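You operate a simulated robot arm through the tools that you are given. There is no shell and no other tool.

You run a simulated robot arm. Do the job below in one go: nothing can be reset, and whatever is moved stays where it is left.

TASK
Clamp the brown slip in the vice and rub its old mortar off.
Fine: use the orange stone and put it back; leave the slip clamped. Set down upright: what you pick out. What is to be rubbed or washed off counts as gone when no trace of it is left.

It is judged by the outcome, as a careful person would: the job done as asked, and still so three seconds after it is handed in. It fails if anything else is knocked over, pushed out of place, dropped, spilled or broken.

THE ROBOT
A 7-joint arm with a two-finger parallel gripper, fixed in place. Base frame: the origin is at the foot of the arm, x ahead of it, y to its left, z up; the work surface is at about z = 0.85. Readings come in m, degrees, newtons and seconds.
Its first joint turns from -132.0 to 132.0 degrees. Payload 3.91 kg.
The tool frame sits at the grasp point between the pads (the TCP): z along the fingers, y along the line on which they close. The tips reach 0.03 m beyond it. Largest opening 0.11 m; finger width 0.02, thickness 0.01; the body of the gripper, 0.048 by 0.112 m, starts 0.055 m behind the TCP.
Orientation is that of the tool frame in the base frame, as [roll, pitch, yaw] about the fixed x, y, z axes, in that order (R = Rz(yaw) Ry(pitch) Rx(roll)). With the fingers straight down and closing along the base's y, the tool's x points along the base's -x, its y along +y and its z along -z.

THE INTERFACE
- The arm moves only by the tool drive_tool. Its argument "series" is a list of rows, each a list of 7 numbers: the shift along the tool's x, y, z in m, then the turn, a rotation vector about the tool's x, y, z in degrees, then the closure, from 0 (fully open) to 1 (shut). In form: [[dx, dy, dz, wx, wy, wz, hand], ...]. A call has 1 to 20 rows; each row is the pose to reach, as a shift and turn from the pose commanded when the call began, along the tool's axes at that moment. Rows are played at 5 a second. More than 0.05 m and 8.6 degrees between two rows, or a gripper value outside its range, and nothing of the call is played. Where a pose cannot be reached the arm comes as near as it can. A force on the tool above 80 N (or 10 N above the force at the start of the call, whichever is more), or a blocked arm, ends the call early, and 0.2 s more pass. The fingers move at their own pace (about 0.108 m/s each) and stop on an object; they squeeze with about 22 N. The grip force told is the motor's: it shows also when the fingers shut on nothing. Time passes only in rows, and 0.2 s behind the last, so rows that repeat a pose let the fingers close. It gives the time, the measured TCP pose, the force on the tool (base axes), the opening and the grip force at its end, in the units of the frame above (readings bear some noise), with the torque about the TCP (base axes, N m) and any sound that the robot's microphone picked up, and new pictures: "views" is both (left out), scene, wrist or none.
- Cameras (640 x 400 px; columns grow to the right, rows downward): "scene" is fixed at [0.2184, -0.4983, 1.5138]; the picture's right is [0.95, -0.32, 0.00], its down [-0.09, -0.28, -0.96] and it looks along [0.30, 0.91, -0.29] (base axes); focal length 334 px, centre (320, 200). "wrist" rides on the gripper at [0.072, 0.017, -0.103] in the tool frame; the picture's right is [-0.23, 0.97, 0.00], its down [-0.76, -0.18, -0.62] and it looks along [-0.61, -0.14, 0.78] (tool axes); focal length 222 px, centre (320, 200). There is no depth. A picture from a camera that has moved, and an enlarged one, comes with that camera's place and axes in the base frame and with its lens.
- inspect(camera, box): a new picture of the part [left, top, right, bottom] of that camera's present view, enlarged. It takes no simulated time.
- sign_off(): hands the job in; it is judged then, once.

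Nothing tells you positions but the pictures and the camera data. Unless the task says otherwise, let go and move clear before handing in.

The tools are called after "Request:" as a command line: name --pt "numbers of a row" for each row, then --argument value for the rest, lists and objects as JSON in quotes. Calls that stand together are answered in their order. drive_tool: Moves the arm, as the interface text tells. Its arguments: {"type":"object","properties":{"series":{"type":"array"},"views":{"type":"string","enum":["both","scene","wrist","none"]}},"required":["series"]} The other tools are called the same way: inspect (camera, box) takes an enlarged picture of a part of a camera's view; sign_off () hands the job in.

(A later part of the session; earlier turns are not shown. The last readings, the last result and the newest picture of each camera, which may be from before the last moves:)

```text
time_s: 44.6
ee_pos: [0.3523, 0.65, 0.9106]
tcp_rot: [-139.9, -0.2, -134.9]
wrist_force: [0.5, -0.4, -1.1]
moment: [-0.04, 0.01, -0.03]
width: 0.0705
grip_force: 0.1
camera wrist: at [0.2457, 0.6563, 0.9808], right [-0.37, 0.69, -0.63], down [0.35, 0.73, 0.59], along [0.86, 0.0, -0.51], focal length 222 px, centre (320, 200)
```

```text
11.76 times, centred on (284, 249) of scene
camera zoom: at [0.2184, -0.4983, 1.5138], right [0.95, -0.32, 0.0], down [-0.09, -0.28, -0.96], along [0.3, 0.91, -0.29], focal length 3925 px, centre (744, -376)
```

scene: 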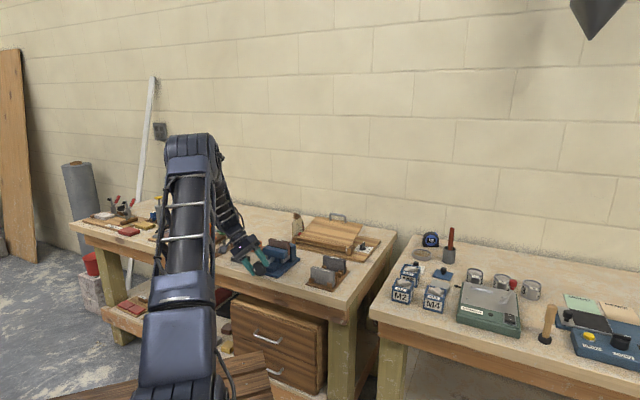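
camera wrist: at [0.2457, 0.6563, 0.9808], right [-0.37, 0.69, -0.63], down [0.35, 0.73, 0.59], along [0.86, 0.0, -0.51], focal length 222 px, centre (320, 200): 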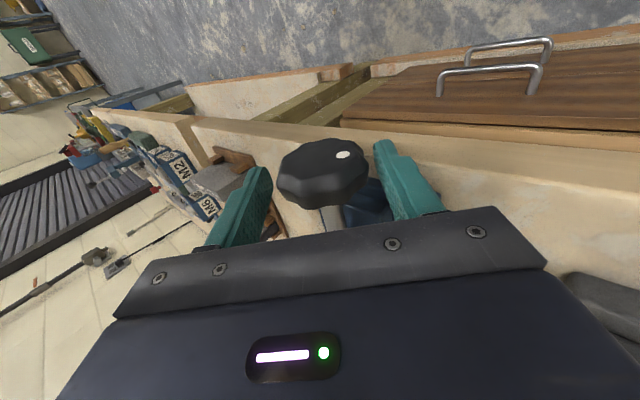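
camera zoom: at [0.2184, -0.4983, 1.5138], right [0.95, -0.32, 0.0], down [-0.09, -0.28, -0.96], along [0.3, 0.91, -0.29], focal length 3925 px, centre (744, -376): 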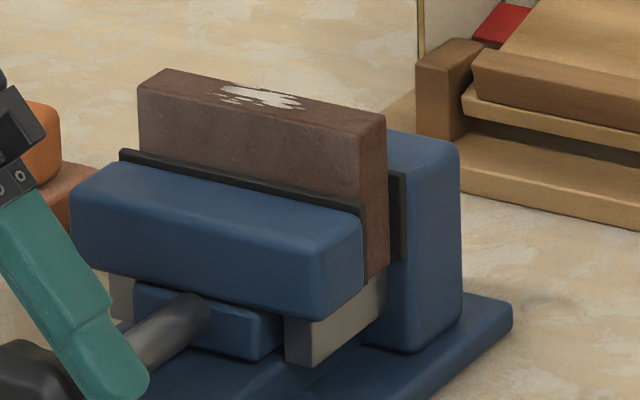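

The gap looks nearly closed. I'll grip again and make a third stroke in short parts, watching for resistance.

Request:
drive_tool --pt "0 0.0012 -0.0005 0 0 0 0.5" --pt "0 0.0012 -0.0005 0 0 0 1.0" --pt "0 0.0012 -0.0005 0 0 0 1.0" --pt "-0.0004 -0.0013 -0.0003 -8 0 0 1.0" --pt "-0.0008 -0.0038 0.0002 -16 0 0 1.0" --pt "-0.0012 -0.0061 0.0011 -24 0 0 1.0" --views "wrist"

Request:
inspect --camera "wrist" --box '[200, 30, 440, 230]'

```text
time_s: 46.0
ee_pos: [0.3561, 0.6479, 0.914]
tcp_rot: [-164.1, -0.2, -134.9]
wrist_force: [2.8, -5.4, -1.7]
moment: [-0.3, 0.09, 0.28]
width: 0.057
grip_force: 45.6
camera wrist: at [0.2754, 0.6285, 1.0107], right [-0.5, 0.82, -0.27], down [0.54, 0.54, 0.65], along [0.68, 0.18, -0.72], focal length 222 px, centre (320, 200)
```

wrist: 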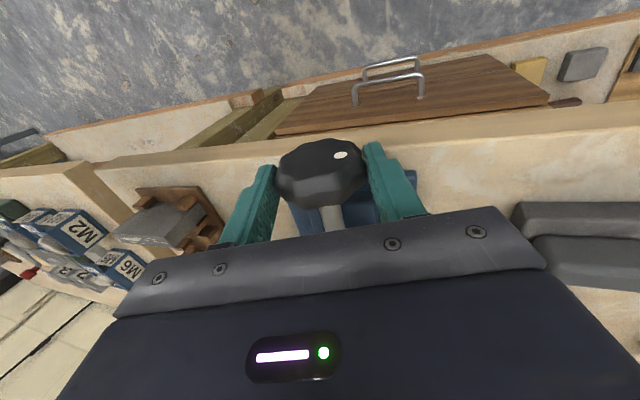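

```text
2.00 times, centred on (320, 130) of wrist
camera zoom: at [0.2754, 0.6285, 1.0107], right [-0.5, 0.82, -0.27], down [0.54, 0.54, 0.65], along [0.68, 0.18, -0.72], focal length 444 px, centre (320, 340)
```

zoom: 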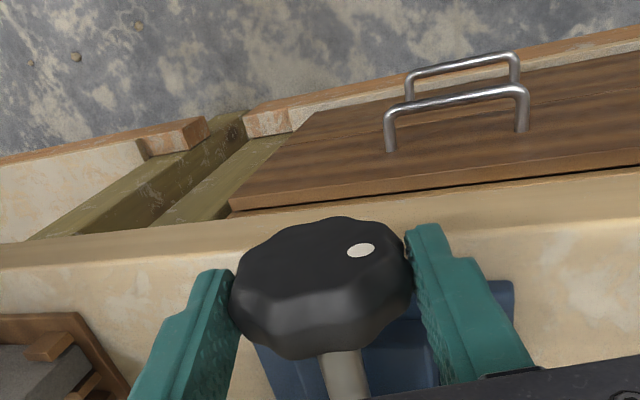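

No resistance yet and the knob follows. Continuing.

Request:
drive_tool --pt "-0.0004 -0.0025 0.0002 -8 0 0 1.0" --pt "-0.0008 -0.005 0.0007 -16 0 0 1.0" --pt "-0.0012 -0.0073 0.0016 -24 0 0 1.0" --views "wrist"

Request:
inspect --camera "wrist" --box '[200, 30, 440, 230]'

Request:
inspect --camera "scene" --box '[245, 225, 315, 280]'

```text
time_s: 46.8
ee_pos: [0.3629, 0.643, 0.9159]
tcp_rot: [171.9, -0.2, -135.0]
wrist_force: [7.5, -12.6, 6.0]
moment: [-0.31, -0.03, 0.1]
width: 0.0569
grip_force: 45.1
camera wrist: at [0.312, 0.5938, 1.0213], right [-0.52, 0.84, 0.14], down [0.73, 0.35, 0.59], along [0.45, 0.41, -0.8], focal length 222 px, centre (320, 200)
```

wrist: 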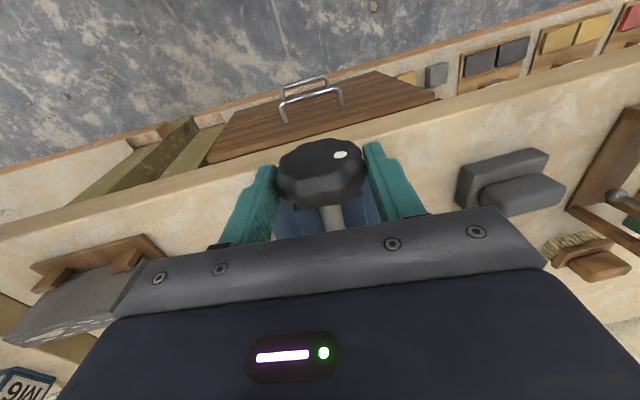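

```text
2.00 times, centred on (320, 130) of wrist
camera zoom: at [0.312, 0.5938, 1.0213], right [-0.52, 0.84, 0.14], down [0.73, 0.35, 0.59], along [0.45, 0.41, -0.8], focal length 444 px, centre (320, 340)
```

zoom: 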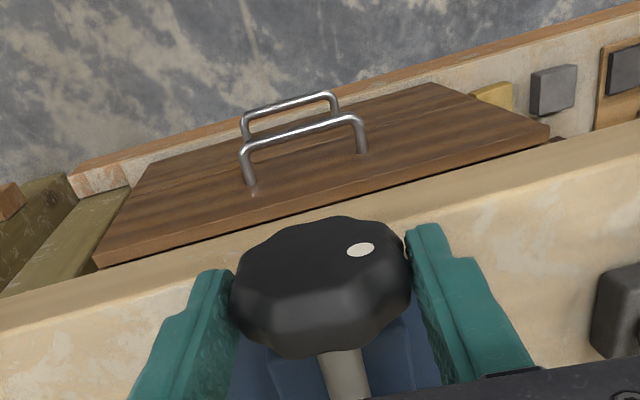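

```text
7.27 times, centred on (280, 252) of scene
camera zoom: at [0.2184, -0.4983, 1.5138], right [0.95, -0.32, 0.0], down [-0.09, -0.28, -0.96], along [0.3, 0.91, -0.29], focal length 2426 px, centre (611, -182)
```

zoom: 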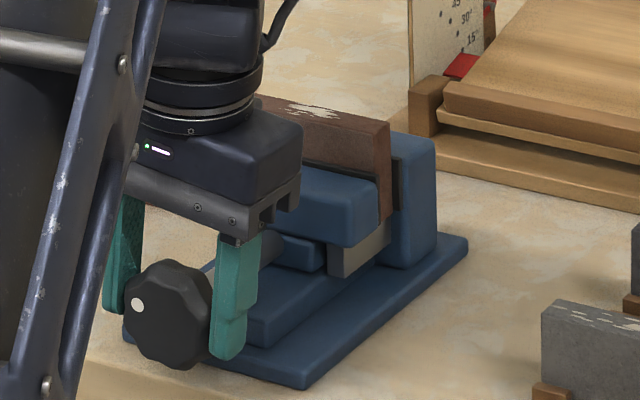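

Still following freely; I'll continue the stroke to its end and check again.

Request:
drive_tool --pt "-0.0003 -0.0025 -0.0003 -8 0 0 1.0" --pt "-0.0006 -0.005 0.0002 -16 0 0 1.0" --pt "-0.0009 -0.0073 0.0011 -24 0 0 1.0" --pt "-0.0012 -0.0095 0.0022 -32 0 0 1.0" --views "wrist"

Request:
inspect --camera "wrist" --box '[200, 30, 440, 230]'

```text
time_s: 47.8
ee_pos: [0.3708, 0.6357, 0.9109]
tcp_rot: [139.9, -0.3, -135.0]
wrist_force: [11.0, -26.2, -5.5]
moment: [-0.67, -0.15, -0.21]
width: 0.0568
grip_force: 44.9
camera wrist: at [0.3589, 0.5484, 1.0023], right [-0.36, 0.69, 0.63], down [0.92, 0.16, 0.36], along [0.15, 0.71, -0.69], focal length 222 px, centre (320, 200)
```

wrist: 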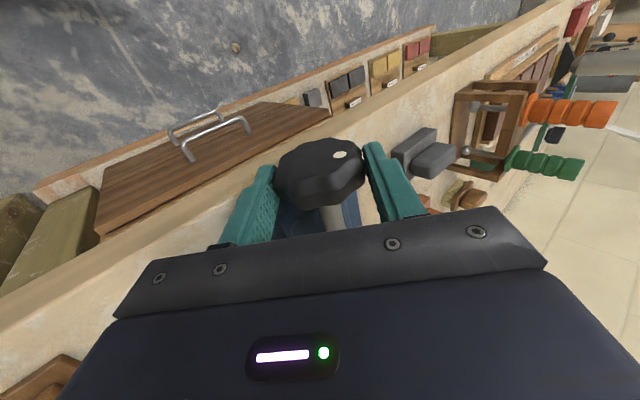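

```text
2.00 times, centred on (320, 130) of wrist
camera zoom: at [0.3589, 0.5484, 1.0023], right [-0.36, 0.69, 0.63], down [0.92, 0.16, 0.36], along [0.15, 0.71, -0.69], focal length 444 px, centre (320, 340)
```

zoom: 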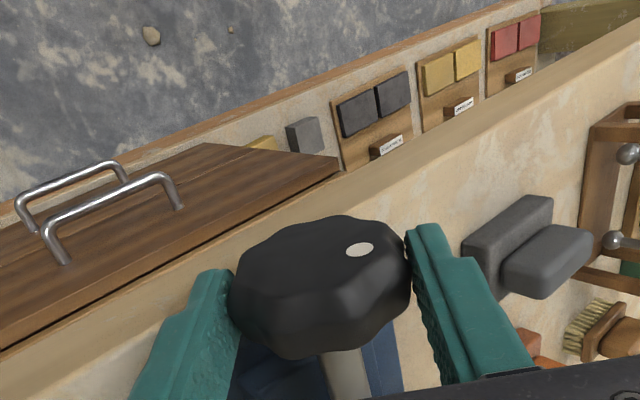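

The resistance is rising and the advance has stopped, so the jaw seems to be against the slip. I'll open, swing back, and inspect.

Request:
drive_tool --pt "0 0 0.0 0 0 0 0.42" --pt "0 0 0.0 0 0 0 0.36" --pt "0 0.0025 0.0002 8 0 0 0.36" --pt "0 0.005 0.0007 16 0 0 0.36" --pt "0 0.0073 0.0016 24 0 0 0.36" --pt "0 0.0095 0.0027 32 0 0 0.36" --pt "0 0.0116 0.0042 40 0 0 0.36" --pt "0 0.0134 0.006 48 0 0 0.36" --pt "0 0.0149 0.0079 56 0 0 0.36" --pt "0 0.0162 0.0101 64 0 0 0.36" --pt "0 0.0171 0.0124 72 0 0 0.36" --pt "0 0.0177 0.0149 80 0 0 0.36" --pt "0 0.0177 0.0149 80 0 0 0.36"

Request:
inspect --camera "wrist" --box '[200, 30, 440, 230]'

Request:
inspect --camera "scene" --box '[254, 232, 304, 274]'

```text
time_s: 50.6
ee_pos: [0.3538, 0.6529, 0.9109]
tcp_rot: [-139.9, -0.3, -134.9]
wrist_force: [0.4, -0.1, -0.1]
moment: [0.01, -0.01, 0.0]
width: 0.0702
grip_force: 0.0
camera wrist: at [0.2478, 0.6594, 0.9811], right [-0.37, 0.69, -0.63], down [0.35, 0.73, 0.59], along [0.86, 0.0, -0.51], focal length 222 px, centre (320, 200)
```

scene: 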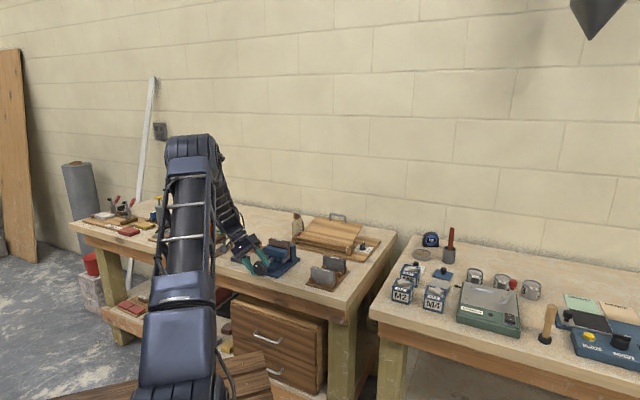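
wrist: 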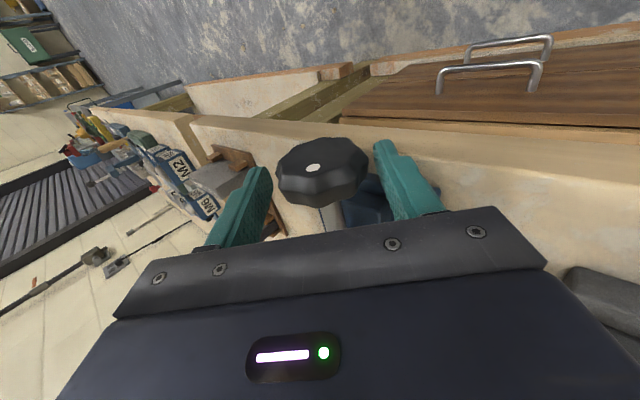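

```text
2.00 times, centred on (320, 130) of wrist
camera zoom: at [0.2478, 0.6594, 0.9811], right [-0.37, 0.69, -0.63], down [0.35, 0.73, 0.59], along [0.86, 0.0, -0.51], focal length 444 px, centre (320, 340)
```

zoom: 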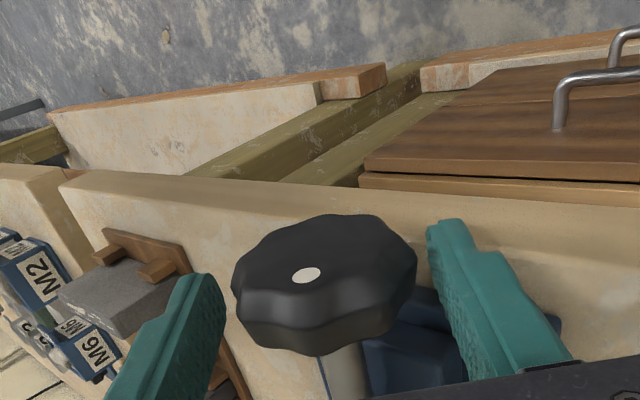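

```text
9.52 times, centred on (279, 253) of scene
camera zoom: at [0.2184, -0.4983, 1.5138], right [0.95, -0.32, 0.0], down [-0.09, -0.28, -0.96], along [0.3, 0.91, -0.29], focal length 3178 px, centre (710, -305)
```

zoom: 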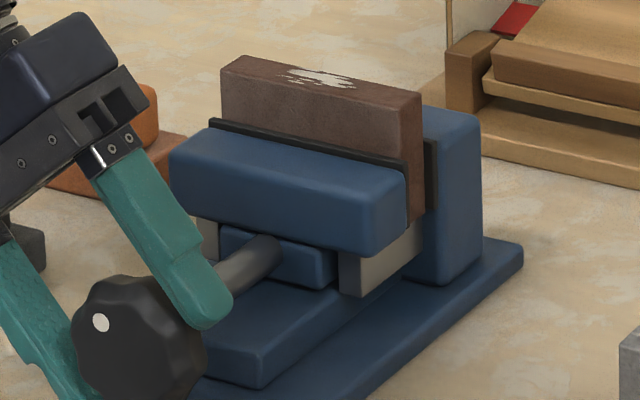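

The knob kept its turn. I'll grip again and try to tighten a little more to feel whether it's truly clamped.

Request:
drive_tool --pt "0 0.0012 -0.0005 0 0 0 0.5" --pt "0 0.0012 -0.0005 0 0 0 1.0" --pt "0 0.0012 -0.0005 0 0 0 1.0" --pt "0.0 -0.0013 -0.0003 -8 0 0 1.0" --pt "0.0 -0.0038 0.0002 -16 0 0 1.0" --views "wrist"

Request:
inspect --camera "wrist" --box '[200, 30, 440, 230]'

Request:
inspect --camera "scene" --box '[254, 232, 304, 274]'

```text
time_s: 51.8
ee_pos: [0.3559, 0.6514, 0.9135]
tcp_rot: [-156.0, -0.2, -135.1]
wrist_force: [9.9, -7.1, 4.1]
moment: [-0.38, -0.25, 0.57]
width: 0.0564
grip_force: 44.6
camera wrist: at [0.2663, 0.6413, 1.0031], right [-0.47, 0.79, -0.4], down [0.48, 0.6, 0.64], along [0.74, 0.11, -0.66], focal length 222 px, centre (320, 200)
```

wrist: 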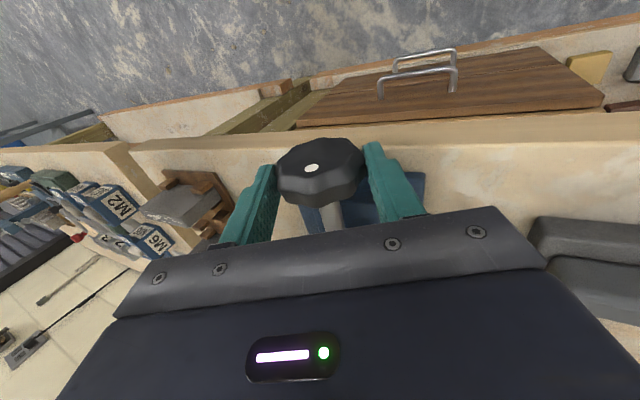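

```text
2.00 times, centred on (320, 130) of wrist
camera zoom: at [0.2663, 0.6413, 1.0031], right [-0.47, 0.79, -0.4], down [0.48, 0.6, 0.64], along [0.74, 0.11, -0.66], focal length 444 px, centre (320, 340)
```

zoom: 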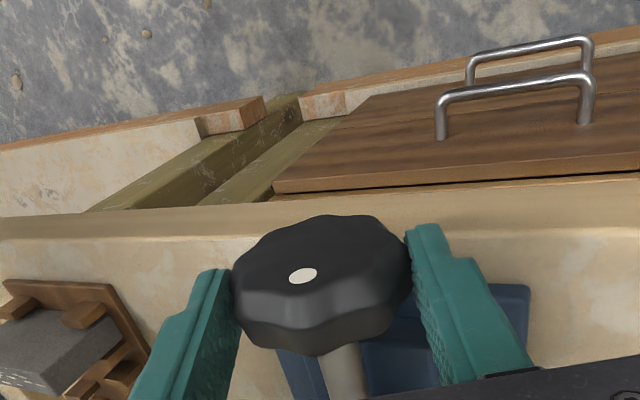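

```text
9.52 times, centred on (279, 253) of scene
camera zoom: at [0.2184, -0.4983, 1.5138], right [0.95, -0.32, 0.0], down [-0.09, -0.28, -0.96], along [0.3, 0.91, -0.29], focal length 3178 px, centre (710, -305)
```

zoom: 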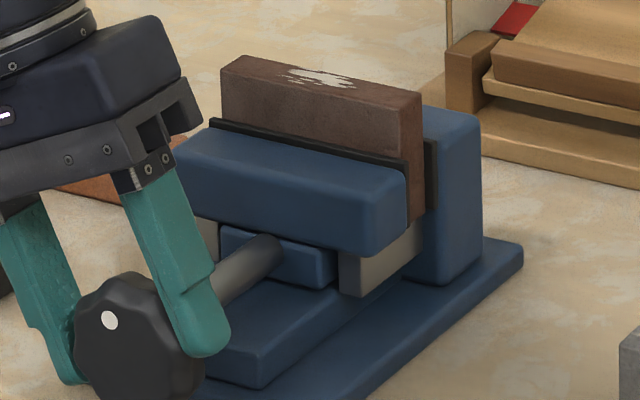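

The jaw position hardly changes now while torque builds (~0.45 N m). I'll tighten further in this stroke.

Request:
drive_tool --pt "0.0 -0.0025 0.0002 -8 0 0 1.0" --pt "0.0 -0.005 0.0007 -16 0 0 1.0" --pt "0.0 -0.0073 0.0016 -24 0 0 1.0" --views "wrist"

Request:
inspect --camera "wrist" --box '[200, 30, 440, 230]'

Request:
inspect --camera "scene" --box '[254, 232, 304, 274]'

```text
time_s: 52.6
ee_pos: [0.3621, 0.6447, 0.9144]
tcp_rot: [-180.0, -0.3, -135.0]
wrist_force: [16.1, -14.6, 6.1]
moment: [-1.0, -0.88, -0.03]
width: 0.0571
grip_force: 45.2
camera wrist: at [0.3008, 0.6072, 1.0196], right [-0.53, 0.85, 0.0], down [0.67, 0.41, 0.62], along [0.53, 0.33, -0.78], focal length 222 px, centre (320, 200)
```

wrist: 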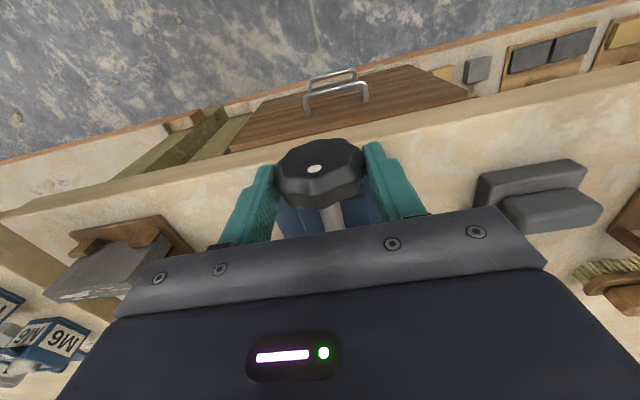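

```text
2.00 times, centred on (320, 130) of wrist
camera zoom: at [0.3008, 0.6072, 1.0196], right [-0.53, 0.85, 0.0], down [0.67, 0.41, 0.62], along [0.53, 0.33, -0.78], focal length 444 px, centre (320, 340)
```

zoom: 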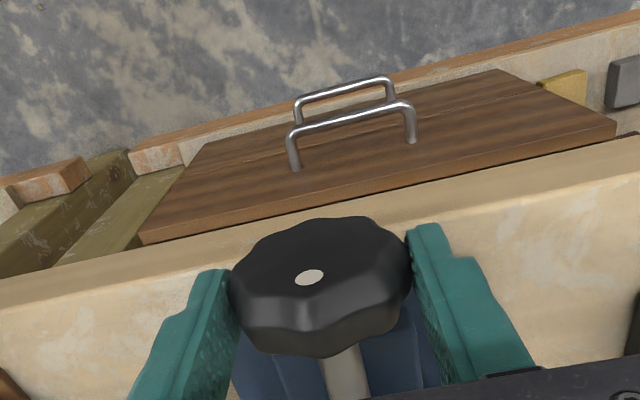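

```text
9.52 times, centred on (279, 253) of scene
camera zoom: at [0.2184, -0.4983, 1.5138], right [0.95, -0.32, 0.0], down [-0.09, -0.28, -0.96], along [0.3, 0.91, -0.29], focal length 3178 px, centre (710, -305)
```

zoom: 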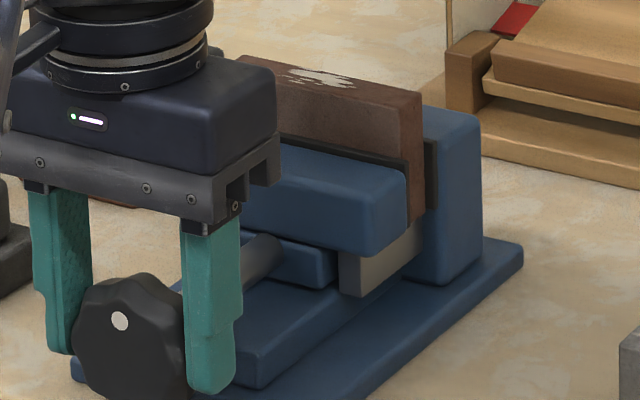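

The knob now resists with about 1.3 N m and starts slipping in the fingers, so the slip is firmly clamped. I'll let go, rise straight up and inspect the vice.

Request:
drive_tool --pt "0 0 0 0 0 0 0.44" --pt "0 0 0 0 0 0 0.36" --pt "0 0 -0.02 0 0 0 0.36" --pt "0 0 -0.05 0 0 0 0.36" --pt "0 0 -0.09 0 0 0 0.36" --pt "0 0 -0.13 0 0 0 0.36" --pt "0 0 -0.16 0 0 0 0.36" --pt "0 0 -0.16 0 0 0 0.36"

Request:
inspect --camera "wrist" --box '[240, 60, 480, 220]'

Request:
inspect --camera "scene" --box '[225, 215, 305, 275]'

```text
time_s: 54.4
ee_pos: [0.3613, 0.6484, 1.0744]
tcp_rot: [179.9, -0.1, -134.9]
wrist_force: [-0.4, 0.4, 0.2]
moment: [0.0, -0.03, -0.02]
width: 0.0706
grip_force: 0.0
camera wrist: at [0.2995, 0.6099, 1.1792], right [-0.53, 0.85, 0.0], down [0.67, 0.42, 0.62], along [0.53, 0.33, -0.78], focal length 222 px, centre (320, 200)
```

scene: 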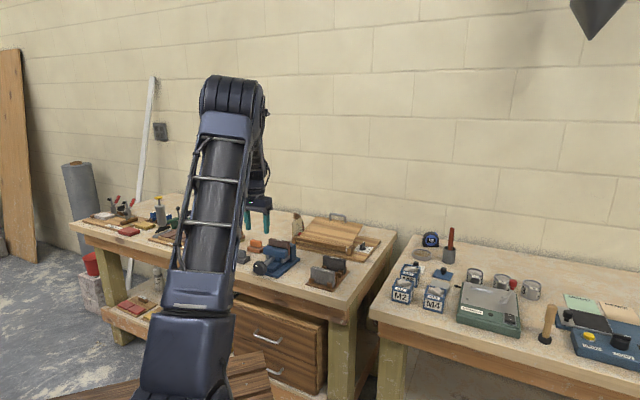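
wrist: 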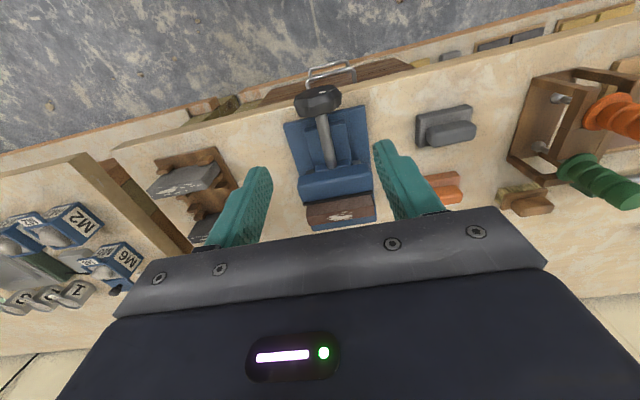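

```text
2.50 times, centred on (360, 140) of wrist
camera zoom: at [0.2995, 0.6099, 1.1792], right [-0.53, 0.85, 0.0], down [0.67, 0.42, 0.62], along [0.53, 0.33, -0.78], focal length 555 px, centre (220, 350)
```

zoom: 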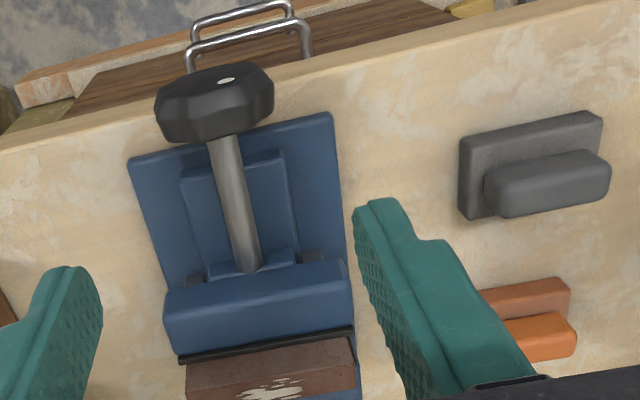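

```text
6.67 times, centred on (265, 245) of scene
camera zoom: at [0.2184, -0.4983, 1.5138], right [0.95, -0.32, 0.0], down [-0.09, -0.28, -0.96], along [0.3, 0.91, -0.29], focal length 2224 px, centre (687, -100)
```

zoom: 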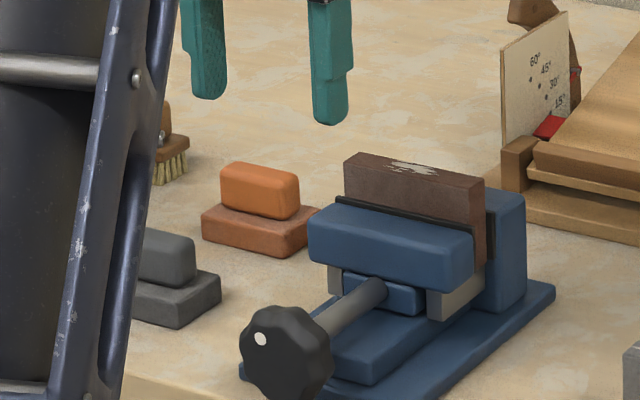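

The slip is clamped and everything else is undisturbed. Next is the orange stone, at about u=0.91, w=−0.37 — close to my reach limit. I'll move over it and measure.

Request:
drive_tool --pt "-0.03 0.027 0 0 0 0 0.3" --pt "-0.06 0.054 0 0 0 0 0.3" --pt "-0.09 0.081 0 0 0 0 0.3" --pt "-0.12 0.108 0 0 0 0 0.3" --pt "-0.15 0.135 0 0 0 0 0.3" --pt "-0.175 0.16 0.01 0 0 0 0.3" --pt "-0.19 0.169 0.03 0 0 0 0.3" --pt "-0.19 0.169 0.04 0 0 0 0.3" --pt "-0.19 0.169 0.04 0 0 0 0.3"

Request:
inspect --camera "wrist" --box '[220, 40, 440, 210]'

Request:
inspect --camera "scene" --box '[225, 200, 305, 265]'

```text
time_s: 56.4
ee_pos: [0.3735, 0.9002, 1.034]
tcp_rot: [-179.9, -0.1, -134.9]
wrist_force: [-0.4, 0.6, 0.3]
moment: [0.02, 0.03, 0.0]
width: 0.077
grip_force: 0.1
camera wrist: at [0.3133, 0.8623, 1.139], right [-0.53, 0.85, 0.0], down [0.67, 0.42, 0.62], along [0.53, 0.33, -0.78], focal length 222 px, centre (320, 200)
```

scene: 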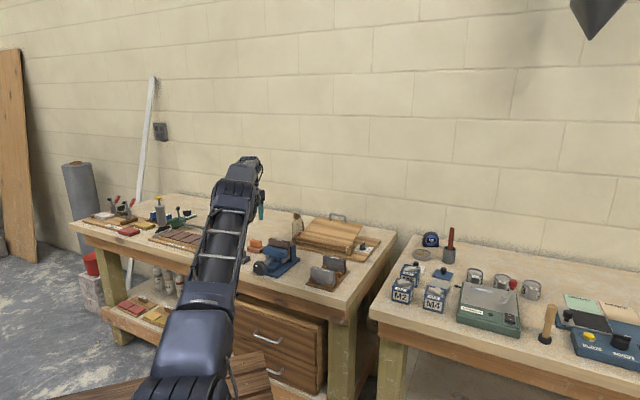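
wrist: 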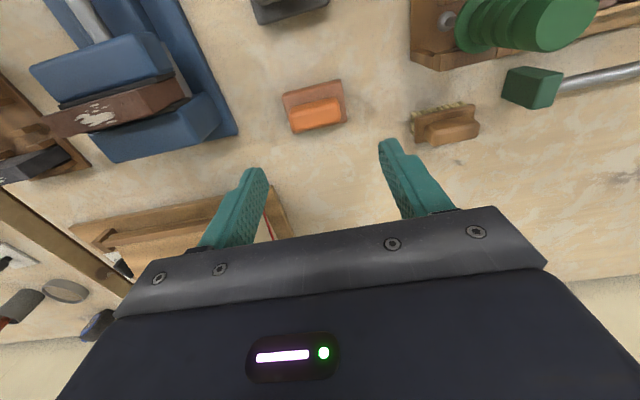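

```text
2.35 times, centred on (330, 125) of wrist
camera zoom: at [0.3133, 0.8623, 1.139], right [-0.53, 0.85, 0.0], down [0.67, 0.42, 0.62], along [0.53, 0.33, -0.78], focal length 523 px, centre (296, 376)
```

zoom: 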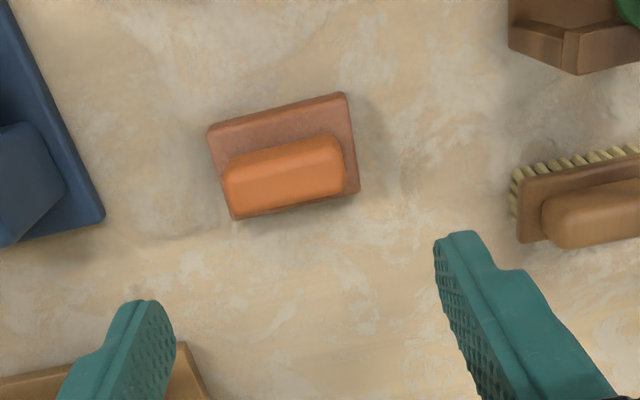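

```text
6.15 times, centred on (265, 232) of scene
camera zoom: at [0.2184, -0.4983, 1.5138], right [0.95, -0.32, 0.0], down [-0.09, -0.28, -0.96], along [0.3, 0.91, -0.29], focal length 2053 px, centre (658, 0)
```

zoom: 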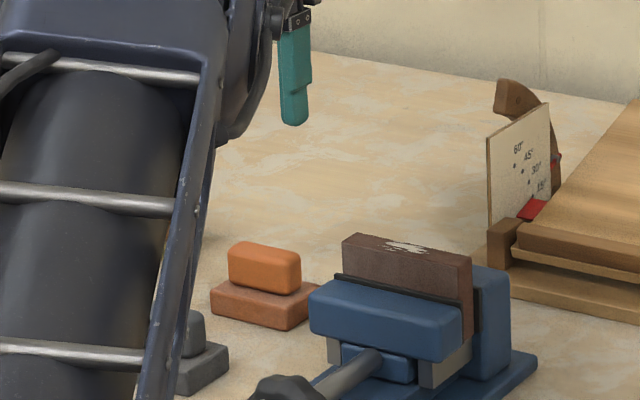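

I'm over the orange stone: base about 0.066 × 0.044, with a handle about 0.054 long, top at z≈0.903. I'll fine-centre, lower partway and check again.

Request:
drive_tool --pt "-0.0035 -0.006 0.02 0 0 0 0.3" --pt "-0.0035 -0.006 0.05 0 0 0 0.3" --pt "-0.0035 -0.006 0.08 0 0 0 0.3" --pt "-0.0035 -0.006 0.08 0 0 0 0.3"

Request:
inspect --camera "wrist" --box '[220, 40, 440, 210]'

Request:
inspect --camera "scene" --box '[225, 200, 305, 265]'

```text
time_s: 57.4
ee_pos: [0.3826, 0.8985, 0.9542]
tcp_rot: [-179.9, -0.2, -135.0]
wrist_force: [-0.5, 0.6, -0.5]
moment: [-0.01, -0.01, -0.02]
width: 0.0769
grip_force: 0.0
camera wrist: at [0.3206, 0.86, 1.0593], right [-0.53, 0.85, 0.0], down [0.67, 0.42, 0.62], along [0.53, 0.33, -0.78], focal length 222 px, centre (320, 200)
```

scene: 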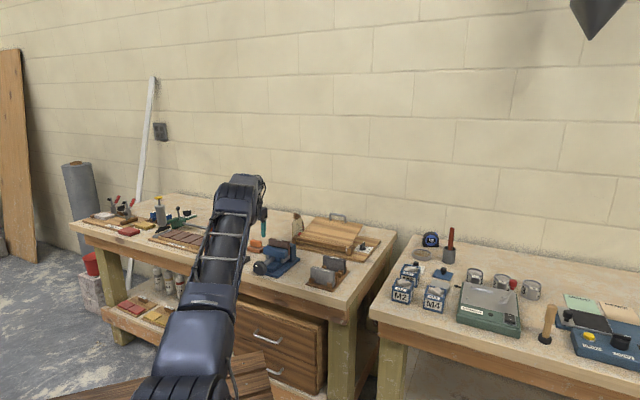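
wrist: 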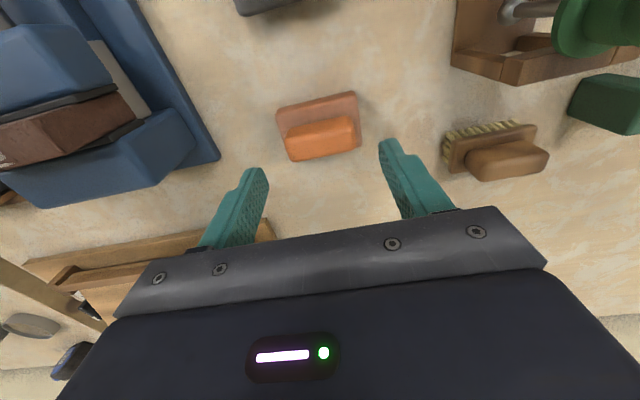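

```text
2.35 times, centred on (330, 125) of wrist
camera zoom: at [0.3206, 0.86, 1.0593], right [-0.53, 0.85, 0.0], down [0.67, 0.42, 0.62], along [0.53, 0.33, -0.78], focal length 523 px, centre (296, 376)
```

zoom: 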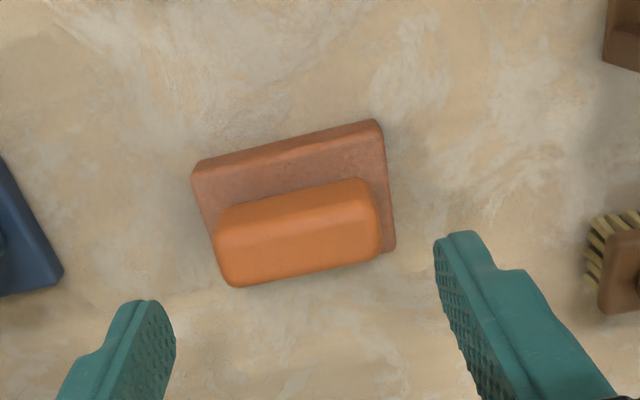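

```text
6.15 times, centred on (265, 232) of scene
camera zoom: at [0.2184, -0.4983, 1.5138], right [0.95, -0.32, 0.0], down [-0.09, -0.28, -0.96], along [0.3, 0.91, -0.29], focal length 2053 px, centre (658, 0)
```

zoom: 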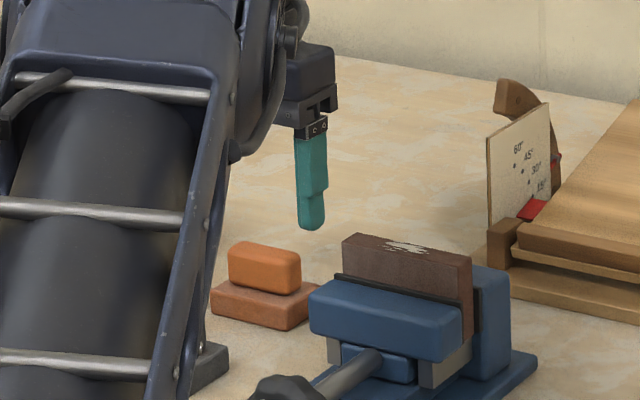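

The stone is centred between the fingers. I'll go down so the fingertips come just above its base, and check for contact.

Request:
drive_tool --pt "0 0 0.015 0 0 0 0.3" --pt "0 0 0.03 0 0 0 0.3" --pt "0 0 0.04 0 0 0 0.3" --pt "0 0 0.045 0 0 0 0.3" --pt "0 0 0.045 0 0 0 0.3"

Request:
inspect --camera "wrist" --box '[220, 60, 440, 230]'

Request:
inspect --camera "scene" --box '[240, 225, 290, 260]'

```text
time_s: 58.6
ee_pos: [0.3821, 0.898, 0.9083]
tcp_rot: [180.0, -0.2, -134.9]
wrist_force: [-0.3, -0.1, 0.6]
moment: [-0.04, -0.02, -0.02]
width: 0.0768
grip_force: 0.0
camera wrist: at [0.3204, 0.8603, 1.014], right [-0.53, 0.85, 0.0], down [0.67, 0.42, 0.62], along [0.53, 0.33, -0.78], focal length 222 px, centre (320, 200)
```

scene: 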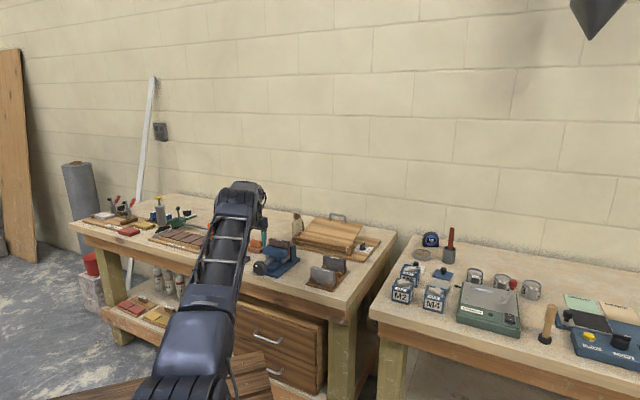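
wrist: 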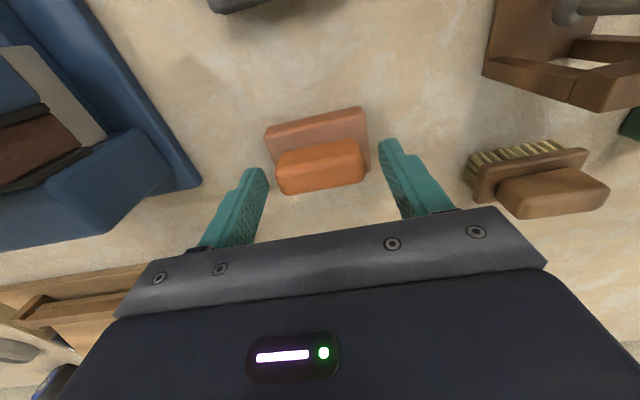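

```text
2.35 times, centred on (330, 145) of wrist
camera zoom: at [0.3204, 0.8603, 1.014], right [-0.53, 0.85, 0.0], down [0.67, 0.42, 0.62], along [0.53, 0.33, -0.78], focal length 523 px, centre (296, 329)
```

zoom: 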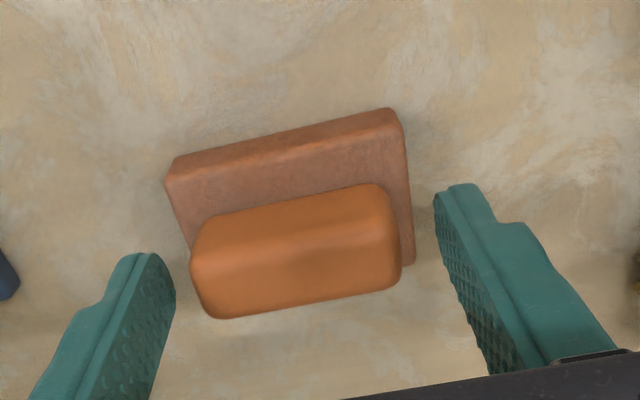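

```text
11.43 times, centred on (265, 242) of scene
camera zoom: at [0.2184, -0.4983, 1.5138], right [0.95, -0.32, 0.0], down [-0.09, -0.28, -0.96], along [0.3, 0.91, -0.29], focal length 3813 px, centre (949, -286)
```

zoom: 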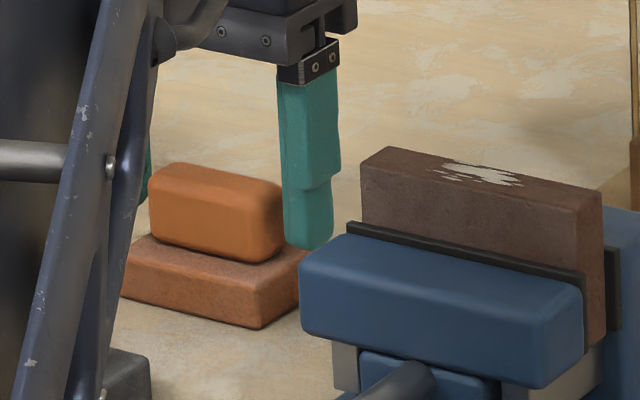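

The fingers flank the handle properly. Closing on it now.

Request:
drive_tool --pt "0 0 0 0 0 0 0.4" --pt "0 0 0 0 0 0 0.47" --pt "0 0 0 0 0 0 0.6" --pt "0 0 0 0 0 0 1.0" --pt "0 0 0 0 0 0 1.0"

Request:
inspect --camera "wrist" --box '[220, 60, 440, 230]'

```text
time_s: 59.8
ee_pos: [0.3824, 0.8978, 0.9101]
tcp_rot: [180.0, -0.2, -134.8]
wrist_force: [0.4, -0.6, 0.0]
moment: [-0.02, -0.07, 0.01]
width: 0.0558
grip_force: 22.0
camera wrist: at [0.3205, 0.8603, 1.0142], right [-0.53, 0.85, 0.0], down [0.67, 0.42, 0.62], along [0.53, 0.33, -0.78], focal length 222 px, centre (320, 200)
```

scene: 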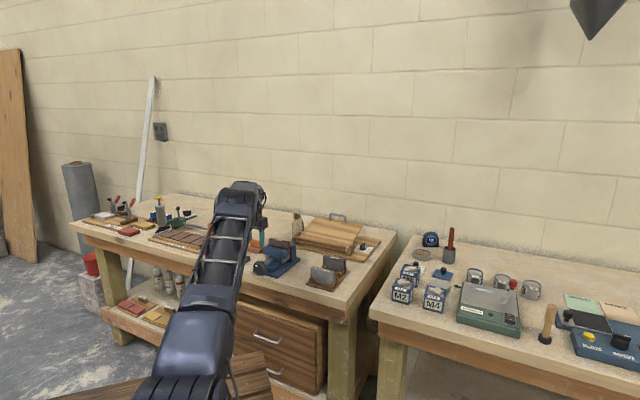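
wrist: 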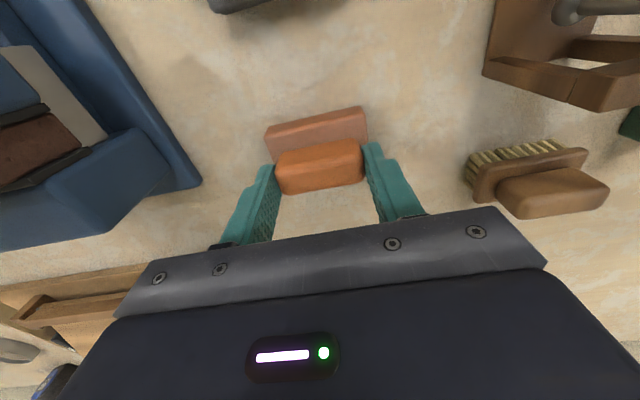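

```text
2.35 times, centred on (330, 145) of wrist
camera zoom: at [0.3205, 0.8603, 1.0142], right [-0.53, 0.85, 0.0], down [0.67, 0.42, 0.62], along [0.53, 0.33, -0.78], focal length 523 px, centre (296, 329)
```

zoom: 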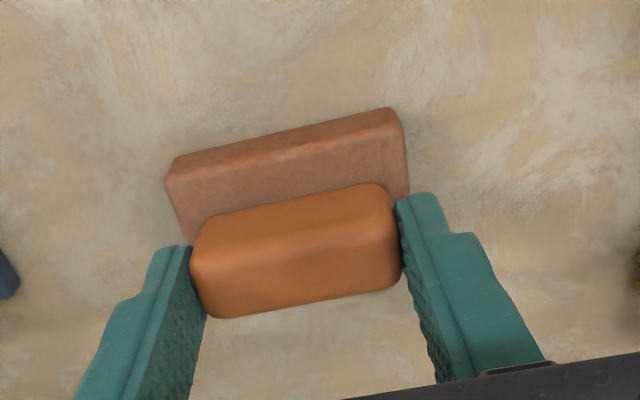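

The stone is gripped (handle 5.6 cm). Its home pose is TCP (0.3823, 0.8979, 0.909), yaw −135. I'll lift it and carry it over to above the slip.

Request:
drive_tool --pt "0 0 -0.015 0 0 0 1.0" --pt "0 0 -0.04 0 0 0 1.0" --pt "0 0 -0.07 0 0 0 1.0" --pt "0.005 -0.005 -0.11 0 0 0 1.0" --pt "0.015 -0.03 -0.14 0 0 0 1.0" --pt "0.025 -0.06 -0.16 0 0 0 1.0" --pt "0.035 -0.09 -0.17 0 0 0 1.0" --pt "0.045 -0.12 -0.17 0 0 0 1.0" --pt "0.055 -0.15 -0.17 0 0 0 1.0" --pt "0.058 -0.1645 -0.17 0 0 0 1.0" --pt "0.058 -0.1645 -0.17 0 0 0 1.0"

Request:
inspect --camera "wrist" --box '[200, 40, 440, 230]'

Request:
inspect --camera "scene" --box '[225, 190, 325, 270]'

```text
time_s: 62.2
ee_pos: [0.4571, 0.7411, 1.0794]
tcp_rot: [180.0, -0.2, -135.0]
wrist_force: [0.6, -0.2, -2.1]
moment: [-0.02, 0.0, 0.03]
width: 0.0556
grip_force: 22.2
camera wrist: at [0.3956, 0.7032, 1.1843], right [-0.53, 0.85, 0.0], down [0.67, 0.42, 0.62], along [0.53, 0.33, -0.78], focal length 222 px, centre (320, 200)
```

scene: 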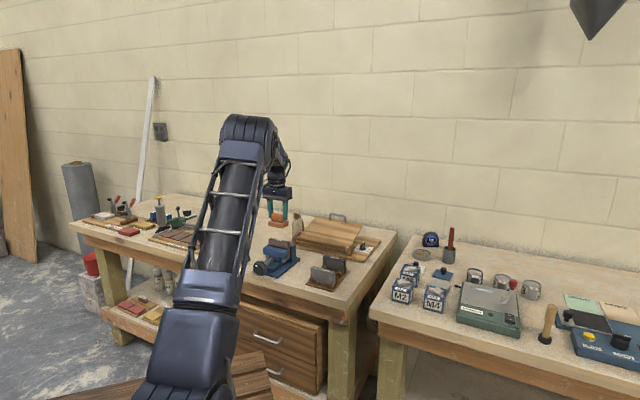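
wrist: 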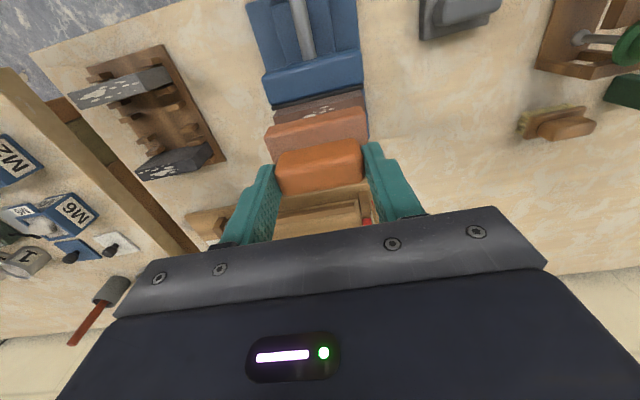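

```text
2.11 times, centred on (320, 135) of wrist
camera zoom: at [0.3956, 0.7032, 1.1843], right [-0.53, 0.85, 0.0], down [0.67, 0.42, 0.62], along [0.53, 0.33, -0.78], focal length 468 px, centre (320, 337)
```

zoom: 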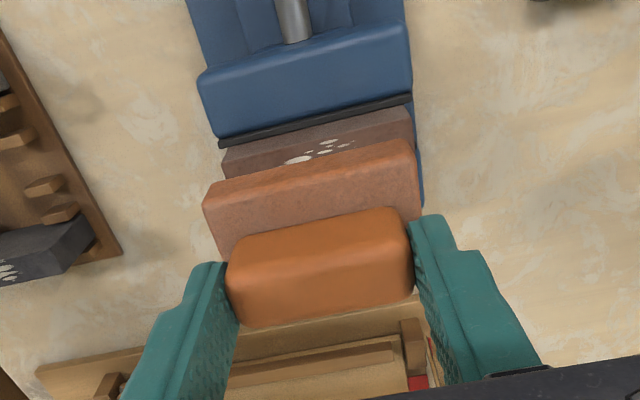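

```text
5.00 times, centred on (275, 230) of scene
camera zoom: at [0.2184, -0.4983, 1.5138], right [0.95, -0.32, 0.0], down [-0.09, -0.28, -0.96], along [0.3, 0.91, -0.29], focal length 1668 px, centre (545, 50)
```

zoom: 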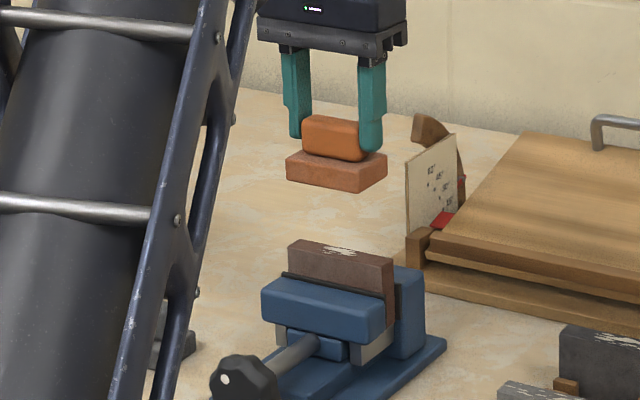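

The stone is held level above the slip and is well centred. I'll lower it to just above the slip, then creep to contact.

Request:
drive_tool --pt "0 0 0.02 0 0 0 1.0" --pt "0 0 0.04 0 0 0 1.0" --pt "0 0 0.05 0 0 0 1.0" --pt "0 0 0.054 0 0 0 1.0" --pt "0 0 0.054 0 0 0 1.0"

Request:
inspect --camera "scene" --box '[245, 210, 315, 265]'

```text
time_s: 63.4
ee_pos: [0.4569, 0.7426, 1.0245]
tcp_rot: [-180.0, -0.2, -134.9]
wrist_force: [0.5, 0.3, -2.0]
moment: [0.0, -0.02, 0.0]
width: 0.0556
grip_force: 21.6
camera wrist: at [0.3959, 0.7035, 1.13], right [-0.53, 0.85, 0.0], down [0.67, 0.42, 0.62], along [0.53, 0.33, -0.78], focal length 222 px, centre (320, 200)
```

scene: 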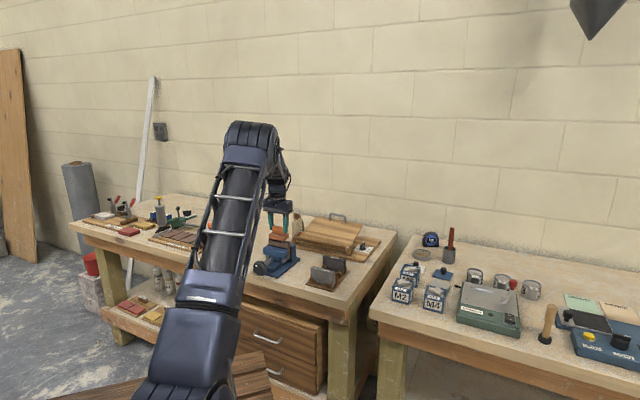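
wrist: 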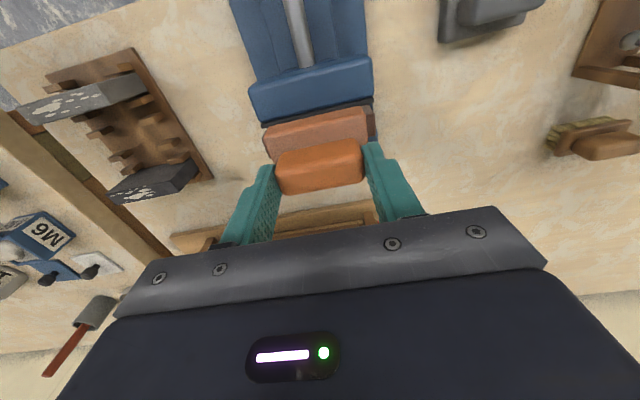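

```text
7.27 times, centred on (280, 238) of scene
camera zoom: at [0.2184, -0.4983, 1.5138], right [0.95, -0.32, 0.0], down [-0.09, -0.28, -0.96], along [0.3, 0.91, -0.29], focal length 2426 px, centre (611, -73)
```

zoom: 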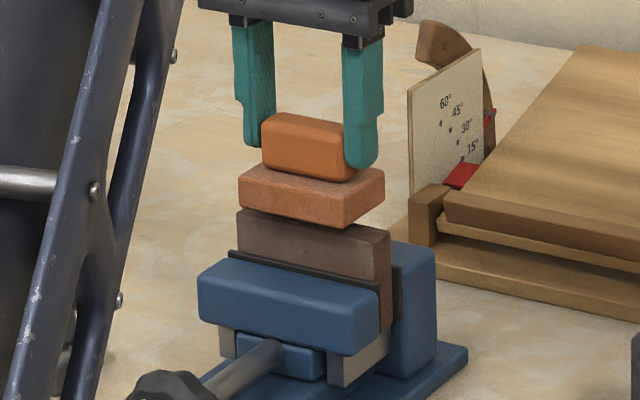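

Nearly touching. Creeping down in small steps.

Request:
drive_tool --pt "0 0 0.001 0 0 0 1.0" --pt "0 0 0.002 0 0 0 1.0" --pt "0 0 0.003 0 0 0 1.0" --views "none"

```text
time_s: 64.2
ee_pos: [0.4575, 0.7423, 1.0225]
tcp_rot: [-180.0, -0.2, -134.8]
wrist_force: [0.4, -0.3, -1.9]
moment: [-0.03, 0.02, -0.02]
width: 0.0556
grip_force: 21.9
```

Request:
drive_tool --pt "0 0 0.001 0 0 0 1.0" --pt "0 0 0.002 0 0 0 1.0" --pt "0 0 0.0025 0 0 0 1.0" --views "none"

```text
time_s: 65.0
ee_pos: [0.4577, 0.7425, 1.0205]
tcp_rot: [-180.0, -0.2, -135.0]
wrist_force: [0.1, 0.2, -1.7]
moment: [0.03, -0.01, -0.01]
width: 0.0556
grip_force: 21.5
```

Request:
drive_tool --pt "0 0 0.001 0 0 0 1.0" --pt "0 0 0.002 0 0 0 1.0" --pt "0 0 0.002 0 0 0 1.0" --views "scene"

Request:
inspect --camera "scene" --box '[255, 225, 310, 265]'

```text
time_s: 65.8
ee_pos: [0.4564, 0.7412, 1.0182]
tcp_rot: [-180.0, -0.2, -135.0]
wrist_force: [-0.4, 0.1, -2.5]
moment: [0.0, 0.01, 0.03]
width: 0.0557
grip_force: 22.0
```

scene: 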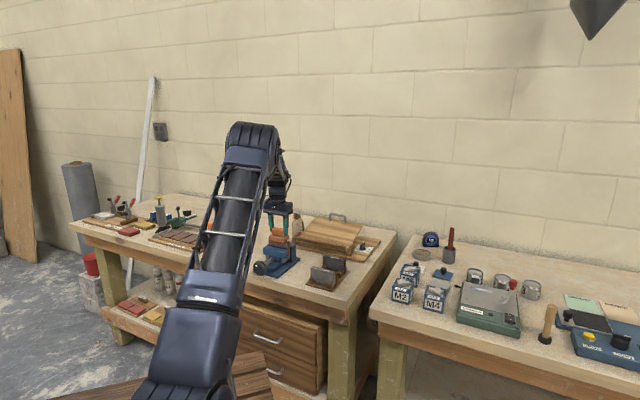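

```text
10.00 times, centred on (282, 245) of scene
camera zoom: at [0.2184, -0.4983, 1.5138], right [0.95, -0.32, 0.0], down [-0.09, -0.28, -0.96], along [0.3, 0.91, -0.29], focal length 3336 px, centre (695, -250)
```

zoom: 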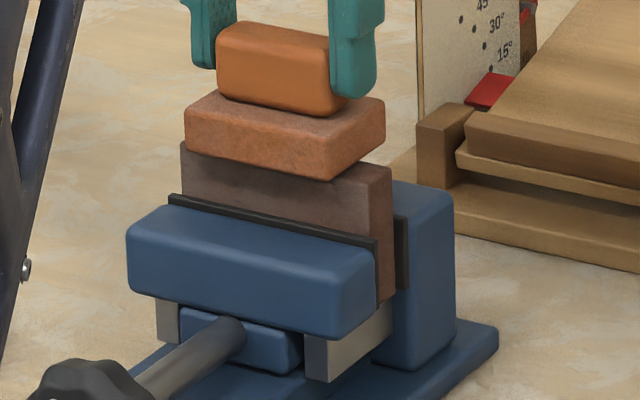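

Still no contact. Another few millimetres.

Request:
drive_tool --pt "0 0 0.001 0 0 0 1.0" --pt "0 0 0.0015 0 0 0 1.0" --pt "0 0 0.0015 0 0 0 1.0" --views "none"

```text
time_s: 66.6
ee_pos: [0.457, 0.7417, 1.017]
tcp_rot: [-179.9, -0.2, -135.0]
wrist_force: [-1.0, -0.4, -2.6]
moment: [0.01, -0.03, -0.04]
width: 0.056
grip_force: 22.2
```

Request:
drive_tool --pt "0 0 0.001 0 0 0 1.0" --pt "0 0 0.0015 0 0 0 1.0" --pt "0 0 0.0015 0 0 0 1.0" --views "none"

```text
time_s: 67.4
ee_pos: [0.4564, 0.7413, 1.0171]
tcp_rot: [-179.9, 0.0, -134.9]
wrist_force: [-0.1, -1.3, 15.5]
moment: [-0.1, 0.05, -0.03]
width: 0.0554
grip_force: 22.0
```

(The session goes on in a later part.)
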